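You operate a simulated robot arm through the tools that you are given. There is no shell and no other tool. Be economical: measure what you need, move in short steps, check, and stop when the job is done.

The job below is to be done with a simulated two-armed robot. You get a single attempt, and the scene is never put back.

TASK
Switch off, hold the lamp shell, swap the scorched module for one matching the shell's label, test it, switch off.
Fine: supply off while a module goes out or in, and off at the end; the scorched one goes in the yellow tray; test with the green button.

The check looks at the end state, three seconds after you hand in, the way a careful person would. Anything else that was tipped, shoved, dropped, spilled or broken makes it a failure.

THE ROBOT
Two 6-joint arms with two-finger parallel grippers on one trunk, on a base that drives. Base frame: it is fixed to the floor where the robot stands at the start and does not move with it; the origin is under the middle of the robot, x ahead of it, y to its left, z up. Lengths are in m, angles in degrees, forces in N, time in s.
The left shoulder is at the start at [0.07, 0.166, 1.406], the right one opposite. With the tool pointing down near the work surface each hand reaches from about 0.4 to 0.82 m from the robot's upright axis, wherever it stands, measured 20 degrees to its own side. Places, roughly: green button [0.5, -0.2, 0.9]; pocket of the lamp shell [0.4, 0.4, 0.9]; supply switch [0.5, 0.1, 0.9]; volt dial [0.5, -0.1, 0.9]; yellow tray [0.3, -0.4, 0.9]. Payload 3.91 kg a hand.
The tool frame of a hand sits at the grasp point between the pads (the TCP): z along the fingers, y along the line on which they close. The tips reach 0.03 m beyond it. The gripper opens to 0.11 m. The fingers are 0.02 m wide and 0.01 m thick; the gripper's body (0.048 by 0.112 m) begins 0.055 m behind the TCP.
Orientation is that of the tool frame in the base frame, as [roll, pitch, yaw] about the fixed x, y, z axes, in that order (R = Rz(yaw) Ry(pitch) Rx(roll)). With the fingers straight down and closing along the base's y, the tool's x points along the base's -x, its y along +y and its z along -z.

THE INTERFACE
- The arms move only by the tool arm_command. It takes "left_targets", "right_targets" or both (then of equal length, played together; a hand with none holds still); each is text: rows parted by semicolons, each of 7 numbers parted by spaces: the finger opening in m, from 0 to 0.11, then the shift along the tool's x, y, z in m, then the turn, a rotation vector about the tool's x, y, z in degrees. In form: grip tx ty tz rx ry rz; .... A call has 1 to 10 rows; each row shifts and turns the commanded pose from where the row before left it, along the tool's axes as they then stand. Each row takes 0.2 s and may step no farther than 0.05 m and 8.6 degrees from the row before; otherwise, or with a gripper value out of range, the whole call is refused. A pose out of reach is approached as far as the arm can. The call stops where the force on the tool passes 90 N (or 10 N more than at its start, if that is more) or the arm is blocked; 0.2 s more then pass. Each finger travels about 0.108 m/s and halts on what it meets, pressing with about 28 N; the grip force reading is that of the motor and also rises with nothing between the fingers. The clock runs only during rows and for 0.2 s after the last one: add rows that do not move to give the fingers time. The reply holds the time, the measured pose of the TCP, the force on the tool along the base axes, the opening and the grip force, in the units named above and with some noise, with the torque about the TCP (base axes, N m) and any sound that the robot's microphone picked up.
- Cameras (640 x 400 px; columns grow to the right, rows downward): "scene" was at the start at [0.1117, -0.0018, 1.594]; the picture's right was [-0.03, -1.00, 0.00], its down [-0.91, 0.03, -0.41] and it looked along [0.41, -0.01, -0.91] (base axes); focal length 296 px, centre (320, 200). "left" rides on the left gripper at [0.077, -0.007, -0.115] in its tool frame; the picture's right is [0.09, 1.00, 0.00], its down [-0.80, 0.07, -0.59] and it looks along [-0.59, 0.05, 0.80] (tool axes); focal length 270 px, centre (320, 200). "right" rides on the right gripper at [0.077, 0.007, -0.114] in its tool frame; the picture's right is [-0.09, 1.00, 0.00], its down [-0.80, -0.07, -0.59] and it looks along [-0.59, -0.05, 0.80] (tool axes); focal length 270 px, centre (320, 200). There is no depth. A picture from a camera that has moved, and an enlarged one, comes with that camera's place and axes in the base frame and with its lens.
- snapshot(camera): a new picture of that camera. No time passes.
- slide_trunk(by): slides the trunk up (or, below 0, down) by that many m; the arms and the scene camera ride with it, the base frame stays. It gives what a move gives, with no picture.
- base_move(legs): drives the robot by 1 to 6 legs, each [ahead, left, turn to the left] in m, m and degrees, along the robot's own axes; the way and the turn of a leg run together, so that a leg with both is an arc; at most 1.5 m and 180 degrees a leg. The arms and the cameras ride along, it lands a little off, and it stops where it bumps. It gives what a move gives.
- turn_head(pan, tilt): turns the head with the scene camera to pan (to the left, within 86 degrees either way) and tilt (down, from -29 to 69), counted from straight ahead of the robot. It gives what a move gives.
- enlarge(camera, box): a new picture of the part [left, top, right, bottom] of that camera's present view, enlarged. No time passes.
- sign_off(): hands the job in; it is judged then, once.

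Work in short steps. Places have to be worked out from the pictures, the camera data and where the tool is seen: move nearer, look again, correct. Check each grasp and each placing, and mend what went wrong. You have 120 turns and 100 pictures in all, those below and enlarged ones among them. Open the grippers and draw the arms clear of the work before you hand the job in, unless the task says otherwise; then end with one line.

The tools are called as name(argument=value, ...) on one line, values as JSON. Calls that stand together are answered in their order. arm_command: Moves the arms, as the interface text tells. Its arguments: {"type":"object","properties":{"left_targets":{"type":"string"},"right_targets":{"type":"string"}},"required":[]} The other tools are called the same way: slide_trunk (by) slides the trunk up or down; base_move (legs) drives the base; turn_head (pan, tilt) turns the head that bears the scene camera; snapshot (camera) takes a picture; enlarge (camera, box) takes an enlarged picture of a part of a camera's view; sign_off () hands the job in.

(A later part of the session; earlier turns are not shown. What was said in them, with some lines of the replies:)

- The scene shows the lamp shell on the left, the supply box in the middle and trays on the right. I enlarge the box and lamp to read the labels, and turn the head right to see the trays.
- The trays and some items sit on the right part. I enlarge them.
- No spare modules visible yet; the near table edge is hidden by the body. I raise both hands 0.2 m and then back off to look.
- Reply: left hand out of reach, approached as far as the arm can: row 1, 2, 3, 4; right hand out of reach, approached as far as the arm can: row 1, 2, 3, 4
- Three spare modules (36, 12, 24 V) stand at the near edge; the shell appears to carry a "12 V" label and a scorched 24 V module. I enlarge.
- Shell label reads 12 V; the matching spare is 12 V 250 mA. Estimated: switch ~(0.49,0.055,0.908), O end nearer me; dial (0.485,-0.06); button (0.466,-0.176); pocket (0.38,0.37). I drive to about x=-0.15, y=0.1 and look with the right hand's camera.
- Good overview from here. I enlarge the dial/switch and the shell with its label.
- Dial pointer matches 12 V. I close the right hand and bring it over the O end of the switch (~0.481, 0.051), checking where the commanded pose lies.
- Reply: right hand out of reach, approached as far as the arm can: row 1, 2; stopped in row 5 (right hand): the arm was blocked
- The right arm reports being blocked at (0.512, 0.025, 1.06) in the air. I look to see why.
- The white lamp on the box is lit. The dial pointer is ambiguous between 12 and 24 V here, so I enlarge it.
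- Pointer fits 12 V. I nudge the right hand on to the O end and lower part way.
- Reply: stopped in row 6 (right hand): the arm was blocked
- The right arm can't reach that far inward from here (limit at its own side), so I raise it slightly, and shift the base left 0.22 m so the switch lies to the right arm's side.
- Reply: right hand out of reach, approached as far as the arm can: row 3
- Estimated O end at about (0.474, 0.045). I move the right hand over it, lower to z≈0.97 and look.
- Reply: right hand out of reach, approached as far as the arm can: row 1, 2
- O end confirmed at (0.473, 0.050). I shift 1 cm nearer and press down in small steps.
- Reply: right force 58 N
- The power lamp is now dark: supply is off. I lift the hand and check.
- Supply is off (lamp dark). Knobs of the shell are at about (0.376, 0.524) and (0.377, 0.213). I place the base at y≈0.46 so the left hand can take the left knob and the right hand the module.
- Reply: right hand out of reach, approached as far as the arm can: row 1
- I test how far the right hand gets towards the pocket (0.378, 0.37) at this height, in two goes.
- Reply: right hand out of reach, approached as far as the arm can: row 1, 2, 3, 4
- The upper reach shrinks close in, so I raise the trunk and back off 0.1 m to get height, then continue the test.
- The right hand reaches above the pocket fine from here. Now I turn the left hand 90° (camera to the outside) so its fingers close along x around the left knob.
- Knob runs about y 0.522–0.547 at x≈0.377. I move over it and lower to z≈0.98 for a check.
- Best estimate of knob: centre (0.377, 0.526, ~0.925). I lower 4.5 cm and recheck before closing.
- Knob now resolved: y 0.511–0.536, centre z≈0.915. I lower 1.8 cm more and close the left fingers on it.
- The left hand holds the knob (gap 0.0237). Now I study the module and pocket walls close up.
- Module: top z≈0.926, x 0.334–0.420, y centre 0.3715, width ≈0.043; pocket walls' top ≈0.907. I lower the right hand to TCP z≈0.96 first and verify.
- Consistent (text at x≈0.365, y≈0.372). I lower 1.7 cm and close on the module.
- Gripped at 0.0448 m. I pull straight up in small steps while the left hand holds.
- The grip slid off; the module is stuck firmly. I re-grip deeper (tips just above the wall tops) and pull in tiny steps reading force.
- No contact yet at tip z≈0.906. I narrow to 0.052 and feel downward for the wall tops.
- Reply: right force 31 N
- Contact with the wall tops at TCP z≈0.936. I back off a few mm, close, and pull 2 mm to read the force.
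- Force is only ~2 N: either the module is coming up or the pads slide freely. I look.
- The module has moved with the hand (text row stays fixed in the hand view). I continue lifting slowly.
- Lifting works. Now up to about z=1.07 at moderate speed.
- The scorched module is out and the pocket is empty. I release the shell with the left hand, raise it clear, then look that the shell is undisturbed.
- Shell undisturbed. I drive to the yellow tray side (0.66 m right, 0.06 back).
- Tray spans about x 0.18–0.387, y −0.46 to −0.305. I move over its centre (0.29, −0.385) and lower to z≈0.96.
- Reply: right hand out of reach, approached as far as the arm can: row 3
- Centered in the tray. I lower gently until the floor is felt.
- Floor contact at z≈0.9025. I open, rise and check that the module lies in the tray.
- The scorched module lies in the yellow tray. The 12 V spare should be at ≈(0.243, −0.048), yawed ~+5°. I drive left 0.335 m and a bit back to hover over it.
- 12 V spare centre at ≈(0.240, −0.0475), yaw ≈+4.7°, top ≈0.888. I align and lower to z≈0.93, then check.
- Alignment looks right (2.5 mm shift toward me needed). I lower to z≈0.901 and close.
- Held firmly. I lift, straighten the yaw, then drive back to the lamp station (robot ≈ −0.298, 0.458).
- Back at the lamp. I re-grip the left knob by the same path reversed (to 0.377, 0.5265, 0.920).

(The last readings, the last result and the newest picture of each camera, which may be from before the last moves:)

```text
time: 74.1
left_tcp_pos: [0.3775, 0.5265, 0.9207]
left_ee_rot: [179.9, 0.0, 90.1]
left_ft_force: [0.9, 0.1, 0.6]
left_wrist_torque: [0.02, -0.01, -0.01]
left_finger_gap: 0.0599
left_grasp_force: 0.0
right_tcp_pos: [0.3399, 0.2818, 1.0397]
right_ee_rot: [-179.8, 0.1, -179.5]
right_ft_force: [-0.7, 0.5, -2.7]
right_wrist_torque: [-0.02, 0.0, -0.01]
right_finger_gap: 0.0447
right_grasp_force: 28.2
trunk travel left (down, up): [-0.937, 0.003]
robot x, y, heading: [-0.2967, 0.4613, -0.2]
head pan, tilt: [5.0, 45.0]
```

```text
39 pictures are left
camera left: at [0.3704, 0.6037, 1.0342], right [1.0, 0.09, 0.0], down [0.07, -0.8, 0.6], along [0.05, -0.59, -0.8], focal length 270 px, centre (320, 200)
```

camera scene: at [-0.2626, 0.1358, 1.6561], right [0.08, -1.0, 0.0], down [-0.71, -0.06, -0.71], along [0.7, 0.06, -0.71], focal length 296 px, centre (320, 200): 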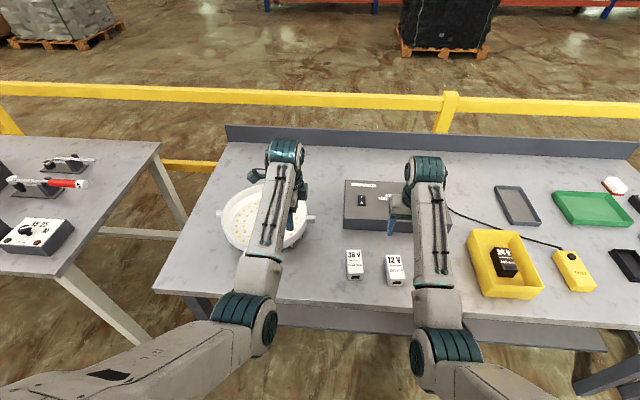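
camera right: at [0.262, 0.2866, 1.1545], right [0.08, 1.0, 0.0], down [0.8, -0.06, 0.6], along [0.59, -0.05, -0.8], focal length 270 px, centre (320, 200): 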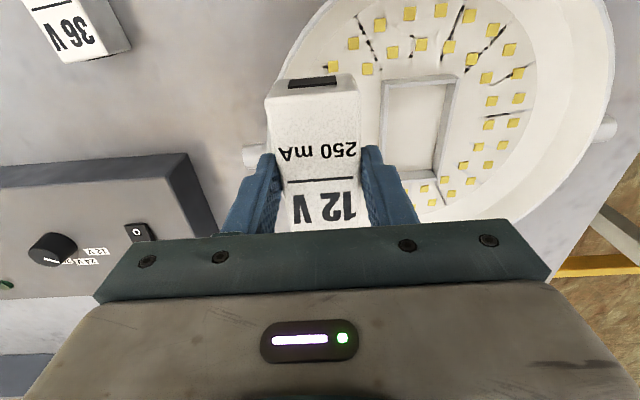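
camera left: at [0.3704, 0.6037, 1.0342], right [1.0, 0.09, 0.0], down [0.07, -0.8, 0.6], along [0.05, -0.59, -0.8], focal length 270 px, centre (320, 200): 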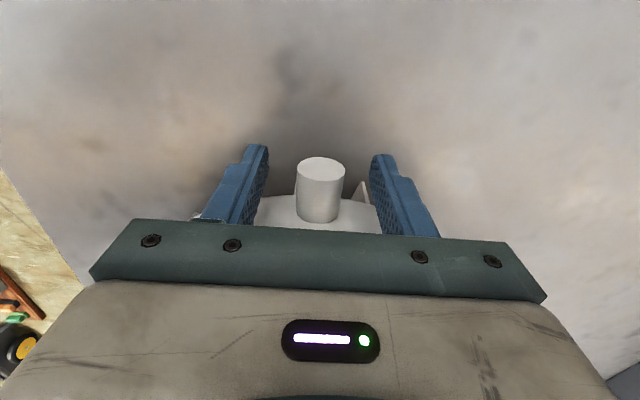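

The knob is between the fingers. I close the left hand and carry the right hand above the pocket at z≈1.07.

arm_command(left_targets="0.04 0 0 0 0 0 0; 0.02 0 0 0 0 0 0; 0 0 0 0 0 0 0; 0 0 0 0 0 0 0; 0 0 0 0 0 0 0; 0 0 0 0 0 0 0; 0 0 0 0 0 0 0", right_targets="0 0 0 0 0 0 0; 0 0 0 0 0 0 0; 0 -0.01 0 -0.015 0 0 0.9; 0 -0.01 0.03 -0.015 0 0 0; 0 -0.01 0.03 0 0 0 0; 0 -0.009 0.03 0 0 0 0; 0 0 0 0 0 0 0")

snapshot(camera="right")

```text
time: 75.7
left_tcp_pos: [0.3779, 0.5276, 0.9206]
left_ee_rot: [180.0, 0.1, 90.1]
left_ft_force: [0.9, 1.3, 0.8]
left_wrist_torque: [-0.24, 0.06, 0.1]
left_finger_gap: 0.0236
left_grasp_force: 28.0
right_tcp_pos: [0.3792, 0.3734, 1.0713]
right_ee_rot: [-179.8, 0.1, 179.6]
right_ft_force: [0.2, 0.0, -1.9]
right_wrist_torque: [0.01, 0.02, -0.01]
right_finger_gap: 0.0446
right_grasp_force: 28.0
trunk travel left (down, up): [-0.937, 0.003]
robot x, y, heading: [-0.2981, 0.4553, 0.5]
head pan, tilt: [5.0, 45.0]
```

```text
38 pictures are left
camera right: at [0.3022, 0.3804, 1.1852], right [0.1, 1.0, 0.0], down [0.8, -0.08, 0.6], along [0.59, -0.06, -0.8], focal length 270 px, centre (320, 200)
```

right: 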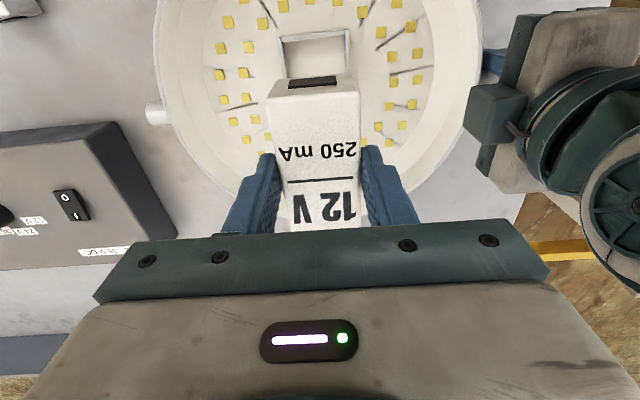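

Comparing with the old module's view, the new one sits ~2 mm nearer in the grip, so I aim TCP x≈0.380, y≈0.372. I lower to just above the pocket and check.

arm_command(right_targets="0 -0.001 -0.001 0.025 0 0 0; 0 0 0 0.025 0 0 0; 0 0 0 0.025 0 0 0; 0 0 0 0.015 0 0 0; 0 0 0 0 0 0 0")

enlarge(camera="right", box=[220, 30, 420, 230])

enlarge(camera="scene", box=[310, 200, 410, 290])

```text
time: 76.9
left_tcp_pos: [0.3769, 0.5274, 0.9196]
left_ee_rot: [-180.0, 0.1, 90.2]
left_ft_force: [0.3, 0.9, 0.0]
left_wrist_torque: [-0.01, 0.0, 0.04]
left_finger_gap: 0.0238
left_grasp_force: 27.8
right_tcp_pos: [0.3806, 0.3703, 0.9803]
right_ee_rot: [-180.0, 0.2, 179.6]
right_ft_force: [-1.1, -1.0, -3.0]
right_wrist_torque: [0.04, -0.04, -0.02]
right_finger_gap: 0.0443
right_grasp_force: 28.6
trunk travel left (down, up): [-0.937, 0.003]
robot x, y, heading: [-0.2996, 0.4557, 0.0]
head pan, tilt: [5.0, 45.0]
```

```text
2.00 times, centred on (320, 130) of right
camera zoom: at [0.3037, 0.3786, 1.0943], right [0.1, 1.0, 0.0], down [0.8, -0.08, 0.6], along [0.59, -0.06, -0.8], focal length 541 px, centre (320, 340)
```

zoom: 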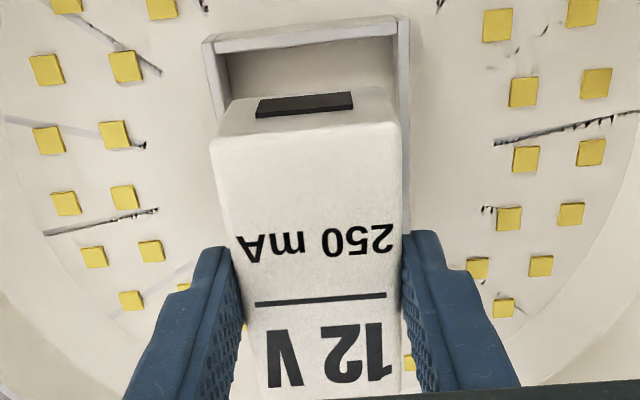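

```text
4.44 times, centred on (360, 245) of scene
camera zoom: at [-0.1626, 0.4636, 1.6561], right [0.09, -1.0, 0.0], down [-0.7, -0.06, -0.71], along [0.7, 0.06, -0.71], focal length 1317 px, centre (142, 0)
```

zoom: 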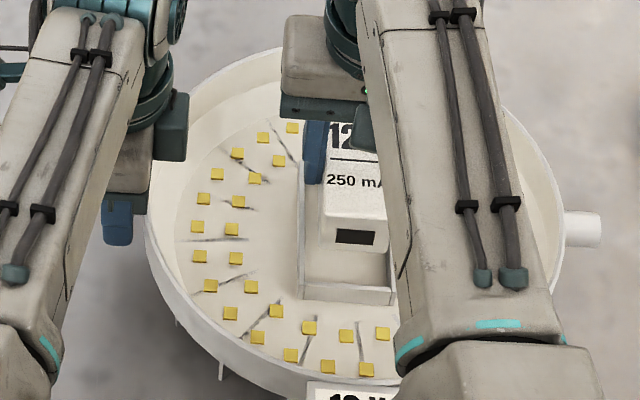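

Matching the old module's seated pose gives TCP ≈(0.379, 0.372, 0.9385). I correct and lower carefully to 0.95.

arm_command(right_targets="0 0.0013 0.0015 0 0 0 0; 0 0 0 0.01 0 0 0; 0 0 0 0.01 0 0 0; 0 0 0 0.01 0 0 0; 0 0 0 0 0 0 0")

arm_command(right_targets="0 0 0 0.004 0 0 0; 0 0 0 0.003 0 0 0; 0 0 0 0 0 0 0")

enlarge(camera="right", box=[220, 30, 420, 230])

```text
time: 78.1
left_tcp_pos: [0.3767, 0.528, 0.921]
left_ee_rot: [180.0, 0.1, 90.2]
left_ft_force: [-0.5, 1.1, 0.0]
left_wrist_torque: [0.08, 0.01, 0.03]
left_finger_gap: 0.0235
left_grasp_force: 27.8
right_tcp_pos: [0.3793, 0.372, 0.9496]
right_ee_rot: [-179.8, 0.1, 179.5]
right_ft_force: [0.9, -0.1, -1.8]
right_wrist_torque: [-0.01, -0.02, -0.02]
right_finger_gap: 0.0446
right_grasp_force: 28.3
trunk travel left (down, up): [-0.937, 0.003]
robot x, y, heading: [-0.296, 0.454, 0.2]
head pan, tilt: [5.0, 45.0]
```

```text
time: 78.9
left_tcp_pos: [0.3776, 0.5285, 0.9205]
left_ee_rot: [-180.0, 0.1, 90.1]
left_ft_force: [-0.4, 1.8, -0.1]
left_wrist_torque: [0.0, 0.01, 0.03]
left_finger_gap: 0.0236
left_grasp_force: 28.1
right_tcp_pos: [0.3795, 0.3722, 0.9432]
right_ee_rot: [-179.8, 0.2, 179.5]
right_ft_force: [-0.6, 0.5, -2.3]
right_wrist_torque: [-0.02, 0.01, -0.01]
right_finger_gap: 0.0446
right_grasp_force: 28.0
trunk travel left (down, up): [-0.937, 0.003]
robot x, y, heading: [-0.2976, 0.4541, 0.2]
head pan, tilt: [5.0, 45.0]
```

```text
2.00 times, centred on (320, 130) of right
camera zoom: at [0.3025, 0.38, 1.0573], right [0.1, 1.0, 0.0], down [0.8, -0.08, 0.6], along [0.59, -0.06, -0.8], focal length 541 px, centre (320, 340)
```

zoom: 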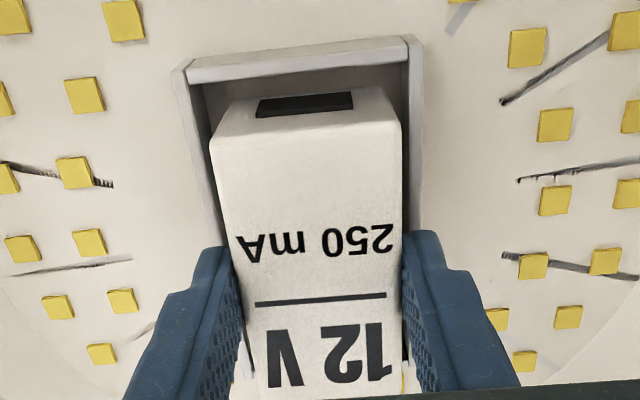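

Module is entering freely. I continue down in 2 mm steps until the seat is felt.

arm_command(right_targets="0 0 0 0.002 0 0 0; 0 0 0 0.002 0 0 0; 0 0 0 0 0 0 0")

arm_command(right_targets="0 0 0 0.002 0 0 0; 0 0 0 0 0 0 0")

```text
time: 79.7
left_tcp_pos: [0.3786, 0.528, 0.92]
left_ee_rot: [-180.0, 0.1, 90.1]
left_ft_force: [-0.6, 0.2, -0.5]
left_wrist_torque: [0.02, -0.02, 0.01]
left_finger_gap: 0.0235
left_grasp_force: 28.4
right_tcp_pos: [0.3779, 0.3728, 0.9388]
right_ee_rot: [-179.9, 0.1, 179.6]
right_ft_force: [-0.7, -0.1, -1.4]
right_wrist_torque: [0.0, 0.0, -0.01]
right_finger_gap: 0.0447
right_grasp_force: 27.7
trunk travel left (down, up): [-0.937, 0.003]
robot x, y, heading: [-0.2969, 0.4534, 0.0]
head pan, tilt: [5.0, 45.0]
```

```text
time: 80.3
left_tcp_pos: [0.3765, 0.5271, 0.9202]
left_ee_rot: [179.9, 0.0, 90.2]
left_ft_force: [3.5, 0.4, 0.1]
left_wrist_torque: [0.3, -0.09, 0.43]
left_finger_gap: 0.0239
left_grasp_force: 28.2
right_tcp_pos: [0.3797, 0.3714, 0.9384]
right_ee_rot: [-179.9, 0.2, 179.5]
right_ft_force: [-1.7, -1.5, 13.1]
right_wrist_torque: [0.14, 0.61, 0.19]
right_finger_gap: 0.0447
right_grasp_force: 27.8
trunk travel left (down, up): [-0.937, 0.003]
robot x, y, heading: [-0.2967, 0.4532, 0.1]
head pan, tilt: [5.0, 45.0]
```

Seat felt at z≈0.938, as expected. I release and rise, then check the seating.

arm_command(right_targets="0 0 0 -0.001 0 0 0; 0.05 0 0 0 0 0 0; 0.065 0 0 0 0 0 0; 0.065 0 0 -0.015 0 0 0; 0.065 0 0 -0.03 0 0 0; 0.065 0 0 -0.04 0 0 0; 0.065 0 0 -0.04 0 0 0; 0.065 0 0 0 0 0 0")

enlarge(camera="right", box=[240, 10, 420, 160])

enlarge(camera="scene", box=[310, 200, 410, 290])

```text
time: 82.1
left_tcp_pos: [0.3774, 0.5274, 0.9201]
left_ee_rot: [-180.0, 0.2, 90.1]
left_ft_force: [-0.2, 1.0, 1.1]
left_wrist_torque: [-0.05, -0.02, 0.04]
left_finger_gap: 0.0236
left_grasp_force: 27.7
right_tcp_pos: [0.3794, 0.3733, 1.0618]
right_ee_rot: [-179.9, 0.0, 179.6]
right_ft_force: [-0.5, 0.3, 0.3]
right_wrist_torque: [0.03, 0.01, -0.03]
right_finger_gap: 0.0649
right_grasp_force: 0.1
trunk travel left (down, up): [-0.937, 0.003]
robot x, y, heading: [-0.2977, 0.4566, 0.2]
head pan, tilt: [5.0, 45.0]
```

```text
2.67 times, centred on (330, 85) of right
camera zoom: at [0.3021, 0.381, 1.1766], right [0.1, 1.0, 0.0], down [0.8, -0.08, 0.59], along [0.59, -0.06, -0.8], focal length 721 px, centre (293, 507)
```

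zoom: 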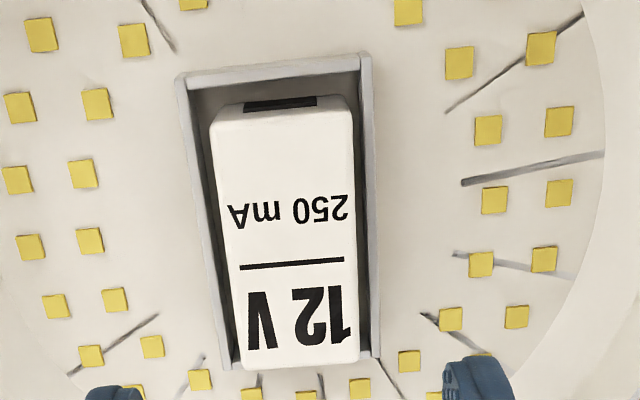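

```text
4.44 times, centred on (360, 245) of scene
camera zoom: at [-0.1625, 0.4637, 1.6561], right [0.09, -1.0, 0.0], down [-0.7, -0.06, -0.71], along [0.7, 0.06, -0.71], focal length 1317 px, centre (142, 0)
```

zoom: 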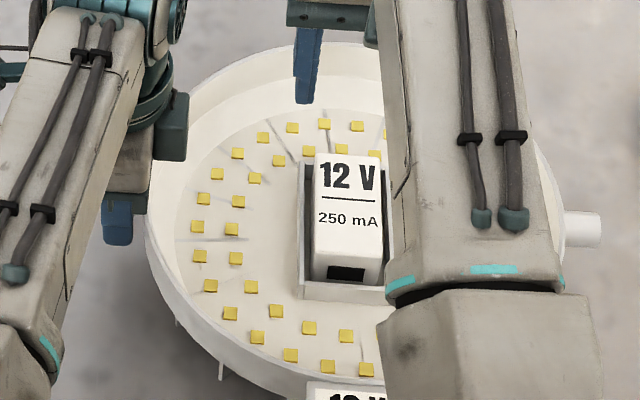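

The new module sits exactly where the old one did. I release the shell, raise the left hand, and drive to the supply box (robot ≈ −0.17, 0.2).

arm_command(left_targets="0.03 0 0 0 0 0 0; 0.06 0 0 0 0 0 0; 0.07 0 0 0 0 0 0; 0.07 0.003 0 -0.02 0 0 0; 0.07 0 0 -0.04 0 0 0; 0.07 0 0 -0.04 0 0 0; 0.07 0 0 -0.04 0 0 0; 0.07 0.03 0 0 0 0 0; 0.07 0.03 0 0 0 0 0; 0.07 0 0 0 0 0 0", right_targets="0.04 0 0 0 0 0 0; 0.02 0 0 0 0 0 0; 0 0 0 0 0 0 0; 0 0 0 0 0 0 0; 0 0 0 0 0 0 0; 0 0 0 0 0 0 0; 0 0 0 0 0 0 0; 0 0 0 0 0 0 0; 0 0 0 0 0 0 0; 0 0 0 0 0 0 0")

base_move(legs=[[0.12, -0.256, 0]])

snapshot(camera="right")

snapshot(camera="scene")

```text
time: 84.3
left_tcp_pos: [0.3781, 0.5904, 1.0609]
left_ee_rot: [179.9, 0.0, 90.0]
left_ft_force: [-0.9, 0.8, 0.9]
left_wrist_torque: [-0.03, -0.01, -0.01]
left_finger_gap: 0.07
left_grasp_force: 0.1
right_tcp_pos: [0.3781, 0.3718, 1.0625]
right_ee_rot: [-180.0, 0.1, 179.5]
right_ft_force: [-0.8, -0.1, 0.6]
right_wrist_torque: [-0.01, 0.06, 0.03]
right_finger_gap: 0.0
right_grasp_force: 27.5
trunk travel left (down, up): [-0.937, 0.003]
robot x, y, heading: [-0.2981, 0.4557, 0.1]
head pan, tilt: [5.0, 45.0]
```

```text
time: 86.3
left_tcp_pos: [0.5, 0.3396, 1.0607]
left_ee_rot: [179.9, 0.1, 90.1]
left_ft_force: [-0.9, 0.9, 0.2]
left_wrist_torque: [-0.01, 0.02, -0.01]
left_finger_gap: 0.0702
left_grasp_force: 0.1
right_tcp_pos: [0.5012, 0.1217, 1.0634]
right_ee_rot: [-179.8, 0.2, 179.7]
right_ft_force: [0.2, 0.0, -0.6]
right_wrist_torque: [-0.03, 0.0, -0.03]
right_finger_gap: 0.0
right_grasp_force: 28.5
trunk travel left (down, up): [-0.937, 0.003]
robot x, y, heading: [-0.1716, 0.2021, 0.1]
head pan, tilt: [5.0, 45.0]
```

```text
32 pictures are left
camera right: at [0.4242, 0.1295, 1.1772], right [0.09, 1.0, 0.0], down [0.8, -0.07, 0.6], along [0.59, -0.06, -0.8], focal length 270 px, centre (320, 200)
```

right: 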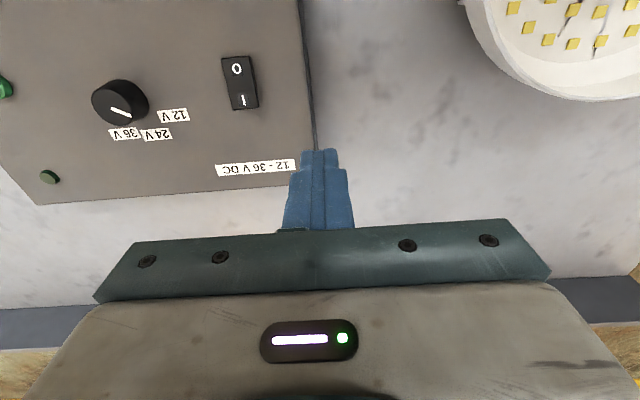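

```text
31 pictures are left
camera scene: at [-0.0413, 0.2122, 1.6562], right [0.09, -1.0, 0.0], down [-0.7, -0.07, -0.71], along [0.7, 0.06, -0.71], focal length 296 px, centre (320, 200)
```

scene: 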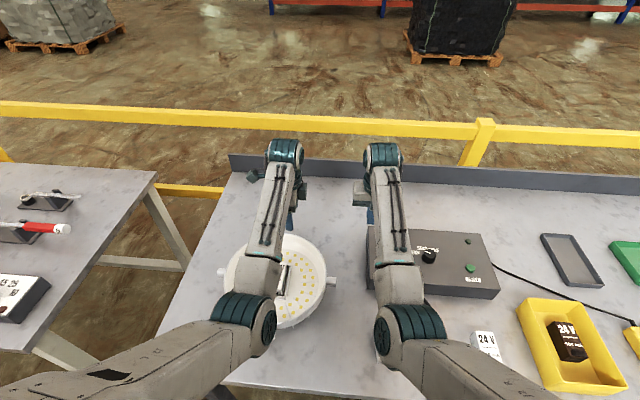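

Before switching on, I verify the dial once more from this near view.

enlarge(camera="right", box=[70, 40, 270, 165])

```text
3.20 times, centred on (170, 102) of right
camera zoom: at [0.4242, 0.1295, 1.1772], right [0.09, 1.0, 0.0], down [0.8, -0.07, 0.6], along [0.59, -0.06, -0.8], focal length 865 px, centre (800, 512)
```

zoom: 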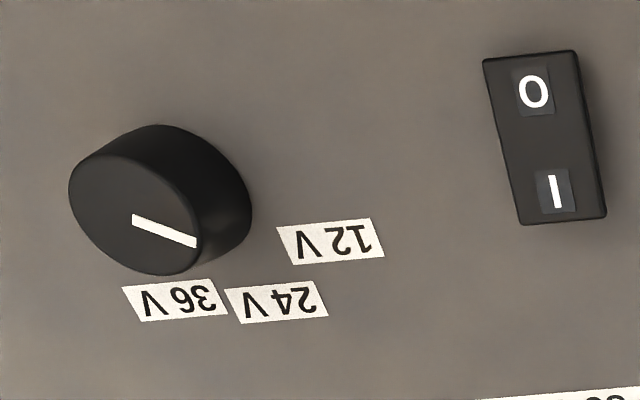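

Computed pointer angle (≈56°) matches the 12 V label (≈63°), not 24 V (≈17°). I go over the I end (0.498, 0.047) and press.

arm_command(right_targets="0 0.001 -0.025 0.02 0 0 0; 0 0.001 -0.025 0.02 0 0 0; 0 0.001 -0.025 0.02 0 0 0; 0 0 0 0.03 0 0 0; 0 0 0 0 0 0 0")

snapshot(camera="right")

```text
time: 87.5
left_tcp_pos: [0.5003, 0.3385, 1.0598]
left_ee_rot: [179.9, 0.1, 90.1]
left_ft_force: [0.1, 0.1, 0.2]
left_wrist_torque: [-0.02, 0.02, 0.0]
left_finger_gap: 0.0699
left_grasp_force: 0.2
right_tcp_pos: [0.4988, 0.0461, 0.9721]
right_ee_rot: [-179.9, 0.0, 179.6]
right_ft_force: [0.4, 0.4, -0.3]
right_wrist_torque: [-0.03, -0.01, 0.0]
right_finger_gap: 0.0
right_grasp_force: 28.2
trunk travel left (down, up): [-0.937, 0.003]
robot x, y, heading: [-0.1735, 0.1983, 0.1]
head pan, tilt: [5.0, 45.0]
```

```text
29 pictures are left
camera right: at [0.4213, 0.0538, 1.0866], right [0.09, 1.0, 0.0], down [0.8, -0.07, 0.6], along [0.59, -0.06, -0.8], focal length 270 px, centre (320, 200)
```

right: 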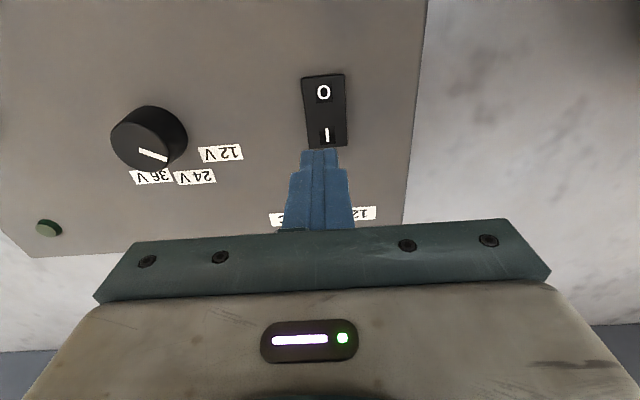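

On target (shift y +3 mm). I press the I end in small steps.

arm_command(right_targets="0 0 0.003 0.008 0 0 0; 0 0 0 0.008 0 0 0; 0 0 0 0.006 0 0 0; 0 0 0 0.006 0 0 0; 0 0 0 0.005 0 0 0; 0 0 0 0 0 0 0")

snapshot(camera="right")

```text
time: 88.9
left_tcp_pos: [0.4947, 0.3376, 1.0652]
left_ee_rot: [179.6, 0.2, 90.0]
left_ft_force: [-0.1, -1.4, -0.2]
left_wrist_torque: [-0.02, -0.01, -0.01]
left_finger_gap: 0.0701
left_grasp_force: 0.1
right_tcp_pos: [0.4987, 0.0477, 0.9497]
right_ee_rot: [-179.7, 1.1, 179.6]
right_ft_force: [9.3, -4.8, 51.1]
right_wrist_torque: [-0.05, 0.22, 0.83]
right_finger_gap: 0.0
right_grasp_force: 27.8
trunk travel left (down, up): [-0.937, 0.003]
robot x, y, heading: [-0.1707, 0.2042, 0.2]
head pan, tilt: [5.0, 45.0]
```

```text
28 pictures are left
camera right: at [0.4196, 0.0559, 1.0623], right [0.09, 1.0, 0.0], down [0.79, -0.07, 0.61], along [0.61, -0.06, -0.79], focal length 270 px, centre (320, 200)
```

right: 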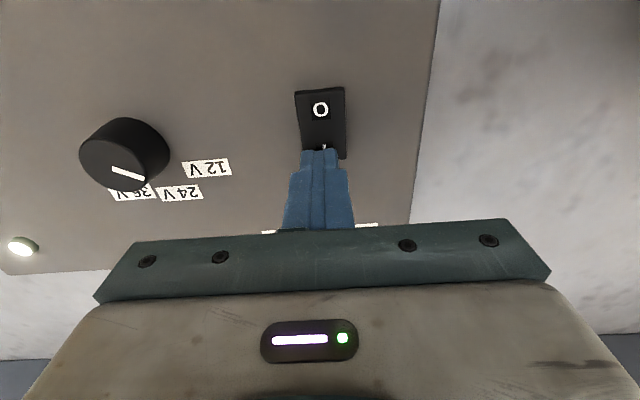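

The power lamp is lit. I lift and move over the green button (≈0.466, −0.176).

arm_command(right_targets="0 0 0 -0.03 0 0 0; 0 0 0 -0.03 0 0 0; 0 0.006 -0.045 0 0 0 0; 0 0.006 -0.045 0 0 0 0; 0 0.007 -0.045 0 0 0 0; 0 0.007 -0.045 0 0 0 0; 0 0.006 -0.045 0 0 0 0; 0 0 0 0.015 0 0 0; 0 0 0 0 0 0 0")

snapshot(camera="right")

```text
time: 90.9
left_tcp_pos: [0.5004, 0.3394, 1.0603]
left_ee_rot: [179.8, 0.1, 90.2]
left_ft_force: [0.2, 0.5, 0.1]
left_wrist_torque: [-0.02, -0.01, -0.04]
left_finger_gap: 0.0701
left_grasp_force: 0.0
right_tcp_pos: [0.4647, -0.1759, 0.9851]
right_ee_rot: [-179.9, 0.1, 179.7]
right_ft_force: [-0.1, 0.8, -0.1]
right_wrist_torque: [-0.04, 0.03, 0.0]
right_finger_gap: 0.0003
right_grasp_force: 28.4
trunk travel left (down, up): [-0.937, 0.003]
robot x, y, heading: [-0.1712, 0.2035, 0.1]
head pan, tilt: [5.0, 45.0]
```

```text
27 pictures are left
camera right: at [0.3876, -0.1681, 1.0988], right [0.09, 1.0, 0.0], down [0.8, -0.07, 0.6], along [0.59, -0.06, -0.8], focal length 270 px, centre (320, 200)
```

right: 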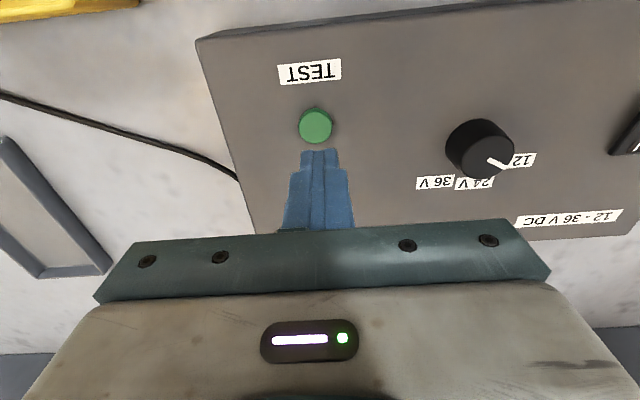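

Button centre at ≈(0.458, −0.179). I shift and press, then view while pressed.

arm_command(right_targets="0 0.006 -0.003 0.015 0 0 0; 0 0 0 0.015 0 0 0; 0 0 0 0.005 0 0 0; 0 0 0 0.004 0 0 0; 0 0 0 0.003 0 0 0; 0 0 0 0 0 0 0; 0 0 0 0 0 0 0")

snapshot(camera="scene")

```text
time: 92.5
left_tcp_pos: [0.5009, 0.3369, 1.0623]
left_ee_rot: [179.9, 0.1, 90.0]
left_ft_force: [-0.3, -0.1, 0.9]
left_wrist_torque: [0.02, -0.02, -0.02]
left_finger_gap: 0.0699
left_grasp_force: 0.2
right_tcp_pos: [0.4592, -0.1787, 0.9449]
right_ee_rot: [-179.9, 0.2, 179.5]
right_ft_force: [2.0, -1.1, 7.3]
right_wrist_torque: [-0.04, -0.07, -0.01]
right_finger_gap: 0.0
right_grasp_force: 27.7
trunk travel left (down, up): [-0.937, 0.003]
robot x, y, heading: [-0.1716, 0.205, 0.4]
head pan, tilt: [5.0, 45.0]
heard: click
```

```text
26 pictures are left
camera scene: at [-0.0407, 0.2098, 1.6563], right [0.09, -1.0, 0.0], down [-0.7, -0.06, -0.71], along [0.7, 0.06, -0.71], focal length 296 px, centre (320, 200)
```

scene: 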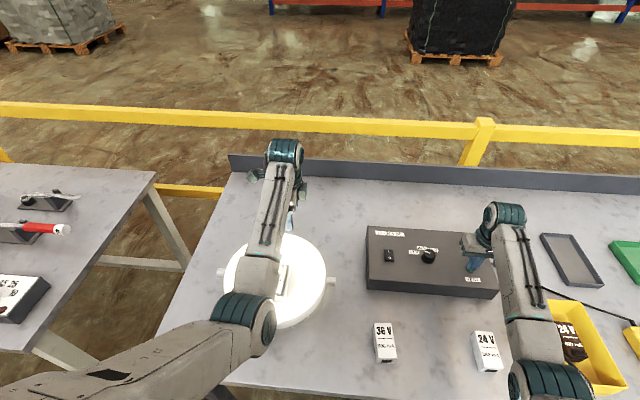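

Click heard and the lamp shell is lit brightly — the test passed. I lift and go back to the switch's O end (0.472, 0.0485).

arm_command(right_targets="0 0 0 -0.03 0 0 0; 0 0 0 -0.03 0 0 0; 0 -0.002 0.045 0 0 0 0; 0 -0.003 0.045 0 0 0 0; 0 -0.003 0.045 0 0 0 0; 0 -0.003 0.045 0 0 0 0; 0 -0.002 0.047 0 0 0 0; 0 0 0 0.02 0 0 0; 0 0 0 0.01 0 0 0; 0 0 0 0 0 0 0")

snapshot(camera="right")

```text
time: 94.7
left_tcp_pos: [0.5005, 0.3395, 1.0599]
left_ee_rot: [179.9, 0.1, 90.3]
left_ft_force: [0.6, 1.1, 0.3]
left_wrist_torque: [0.01, -0.04, 0.01]
left_finger_gap: 0.07
left_grasp_force: 0.0
right_tcp_pos: [0.4731, 0.0479, 0.9712]
right_ee_rot: [-179.9, 0.2, 179.7]
right_ft_force: [-0.7, -0.7, -0.2]
right_wrist_torque: [-0.03, -0.03, 0.01]
right_finger_gap: 0.0
right_grasp_force: 28.1
trunk travel left (down, up): [-0.937, 0.003]
robot x, y, heading: [-0.1734, 0.2057, 0.2]
head pan, tilt: [5.0, 45.0]
```

```text
25 pictures are left
camera right: at [0.3964, 0.0557, 1.0864], right [0.09, 1.0, 0.0], down [0.8, -0.07, 0.6], along [0.59, -0.06, -0.8], focal length 270 px, centre (320, 200)
```

right: 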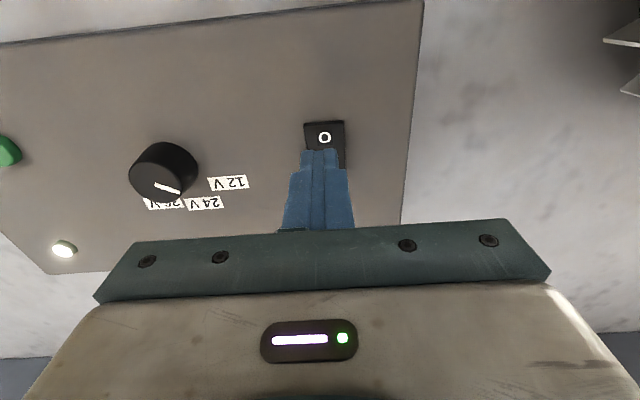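

Above the O end, as before; I press it with the same depth as the first time.

arm_command(right_targets="0 0.002 0.001 0.01 0 0 0; 0 0 0 0.01 0 0 0; 0 0 0 0.006 0 0 0; 0 0 0 0.004 0 0 0; 0 0 0 0.003 0 0 0; 0 0 0 0 0 0 0")

arm_command(right_targets="0 0 0 -0.03 0 0 0; 0 0 0 -0.03 0 0 0; 0 0 0 -0.02 0 0 0; 0 0 0 0 0 0 0")

snapshot(camera="right")

snapshot(camera="scene")

```text
time: 96.1
left_tcp_pos: [0.4938, 0.338, 1.0658]
left_ee_rot: [179.6, 0.1, 90.2]
left_ft_force: [-0.7, 0.8, 0.0]
left_wrist_torque: [-0.02, 0.01, 0.01]
left_finger_gap: 0.0697
left_grasp_force: 0.1
right_tcp_pos: [0.4713, 0.0475, 0.9504]
right_ee_rot: [-179.9, 1.4, 179.6]
right_ft_force: [7.8, -6.4, 56.4]
right_wrist_torque: [-0.16, -0.76, 0.41]
right_finger_gap: 0.0
right_grasp_force: 28.0
trunk travel left (down, up): [-0.937, 0.003]
robot x, y, heading: [-0.1736, 0.202, 0.0]
head pan, tilt: [5.0, 45.0]
```

```text
time: 97.1
left_tcp_pos: [0.5024, 0.3384, 1.0596]
left_ee_rot: [180.0, 0.0, 90.1]
left_ft_force: [-1.0, 0.0, -0.4]
left_wrist_torque: [0.0, 0.0, 0.0]
left_finger_gap: 0.0702
left_grasp_force: 0.2
right_tcp_pos: [0.4736, 0.0489, 1.0173]
right_ee_rot: [-179.9, -0.1, 179.7]
right_ft_force: [-0.7, 0.7, 0.0]
right_wrist_torque: [-0.03, 0.0, 0.02]
right_finger_gap: 0.0
right_grasp_force: 27.7
trunk travel left (down, up): [-0.937, 0.003]
robot x, y, heading: [-0.1716, 0.2037, 0.3]
head pan, tilt: [5.0, 45.0]
```

```text
24 pictures are left
camera right: at [0.3961, 0.0557, 1.132], right [0.09, 1.0, 0.0], down [0.8, -0.07, 0.59], along [0.59, -0.06, -0.8], focal length 270 px, centre (320, 200)
```

right: 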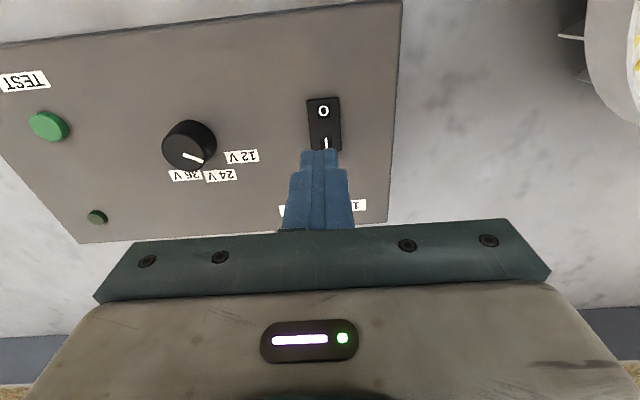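

```text
23 pictures are left
camera scene: at [-0.0376, 0.2094, 1.6558], right [0.09, -1.0, 0.0], down [-0.71, -0.06, -0.71], along [0.7, 0.06, -0.71], focal length 296 px, centre (320, 200)
```

scene: 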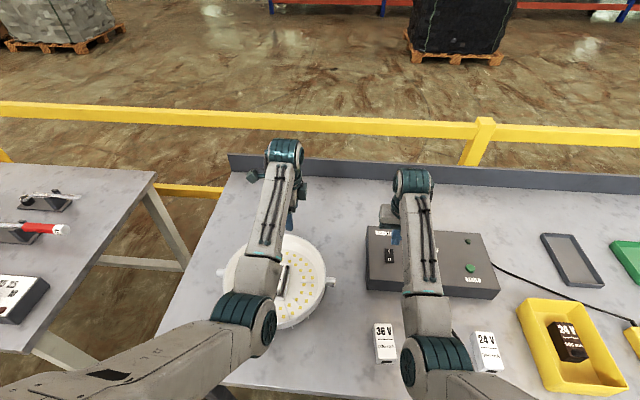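

Supply is off (power lamp and shell dark). I open the right gripper and back the robot off 0.45 m, then take a final look.

arm_command(left_targets="0.1 0 0 0 0 0 0; 0.1 0 0 0 0 0 0; 0.1 0 0 0 0 0 0", right_targets="0.04 0 0 -0.01 0 0 0; 0.08 0 0 0 0 0 0; 0.1 0 0 0 0 0 0")

base_move(legs=[[-0.5, 0, 0]])

snapshot(camera="scene")

enlarge(camera="scene", box=[180, 100, 480, 280])

```text
time: 97.9
left_tcp_pos: [0.5013, 0.3366, 1.0612]
left_ee_rot: [179.9, 0.1, 90.1]
left_ft_force: [0.2, 0.0, -0.1]
left_wrist_torque: [-0.01, 0.0, 0.03]
left_finger_gap: 0.1002
left_grasp_force: 0.1
right_tcp_pos: [0.471, 0.0482, 1.0292]
right_ee_rot: [-179.9, 0.0, 179.6]
right_ft_force: [0.6, -0.3, -0.8]
right_wrist_torque: [0.03, 0.0, -0.01]
right_finger_gap: 0.1002
right_grasp_force: 0.1
trunk travel left (down, up): [-0.937, 0.003]
robot x, y, heading: [-0.173, 0.2059, 0.3]
head pan, tilt: [5.0, 45.0]
```

```text
time: 100.8
left_tcp_pos: [-0.0012, 0.3357, 1.0582]
left_ee_rot: [-179.9, 0.2, 90.0]
left_ft_force: [-0.1, 0.5, 0.3]
left_wrist_torque: [-0.01, 0.05, -0.02]
left_finger_gap: 0.0999
left_grasp_force: 0.1
right_tcp_pos: [-0.0305, 0.0463, 1.0295]
right_ee_rot: [-179.9, -0.1, 179.5]
right_ft_force: [0.4, -0.2, -0.1]
right_wrist_torque: [-0.02, -0.01, 0.01]
right_finger_gap: 0.1003
right_grasp_force: 0.2
trunk travel left (down, up): [-0.937, 0.003]
robot x, y, heading: [-0.6746, 0.1989, -0.0]
head pan, tilt: [5.0, 45.0]
```

```text
22 pictures are left
camera scene: at [-0.5409, 0.2082, 1.6559], right [0.09, -1.0, 0.0], down [-0.71, -0.06, -0.71], along [0.7, 0.06, -0.71], focal length 296 px, centre (320, 200)
```

scene: 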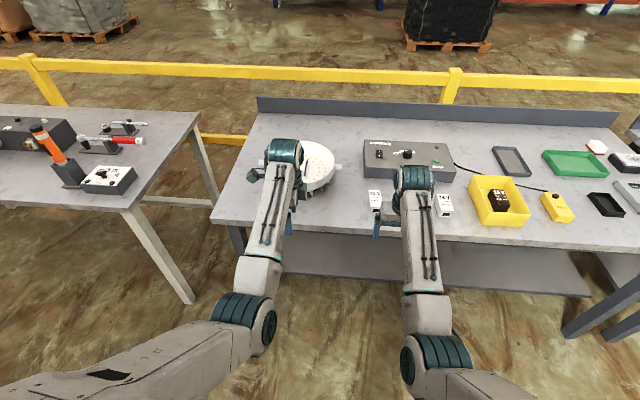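

```text
2.13 times, centred on (330, 190) of scene
camera zoom: at [-0.5409, 0.2082, 1.6559], right [0.09, -1.0, 0.0], down [-0.71, -0.06, -0.71], along [0.7, 0.06, -0.71], focal length 632 px, centre (299, 221)
```

zoom: 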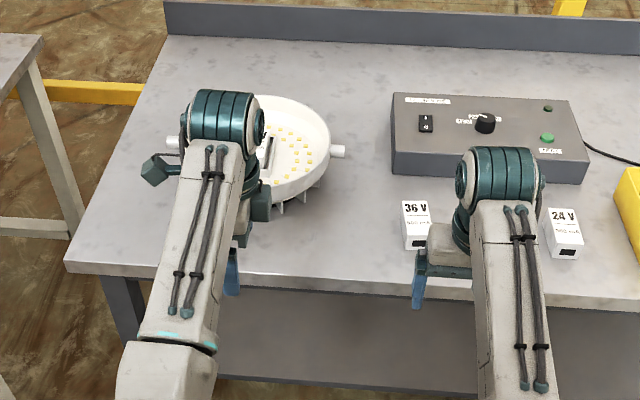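

Everything is in place: scorched module in the yellow tray, 12 V module seated, supply off, arms clear and open. I hand in.

sign_off()

```text
The job is handed in.
```

The scorched 24 V module is in the yellow tray. The 12 V, 250 mA module matching the shell's label is in the pocket. It lit when I pressed the green button with the dial at 12 V, and the supply is off again.
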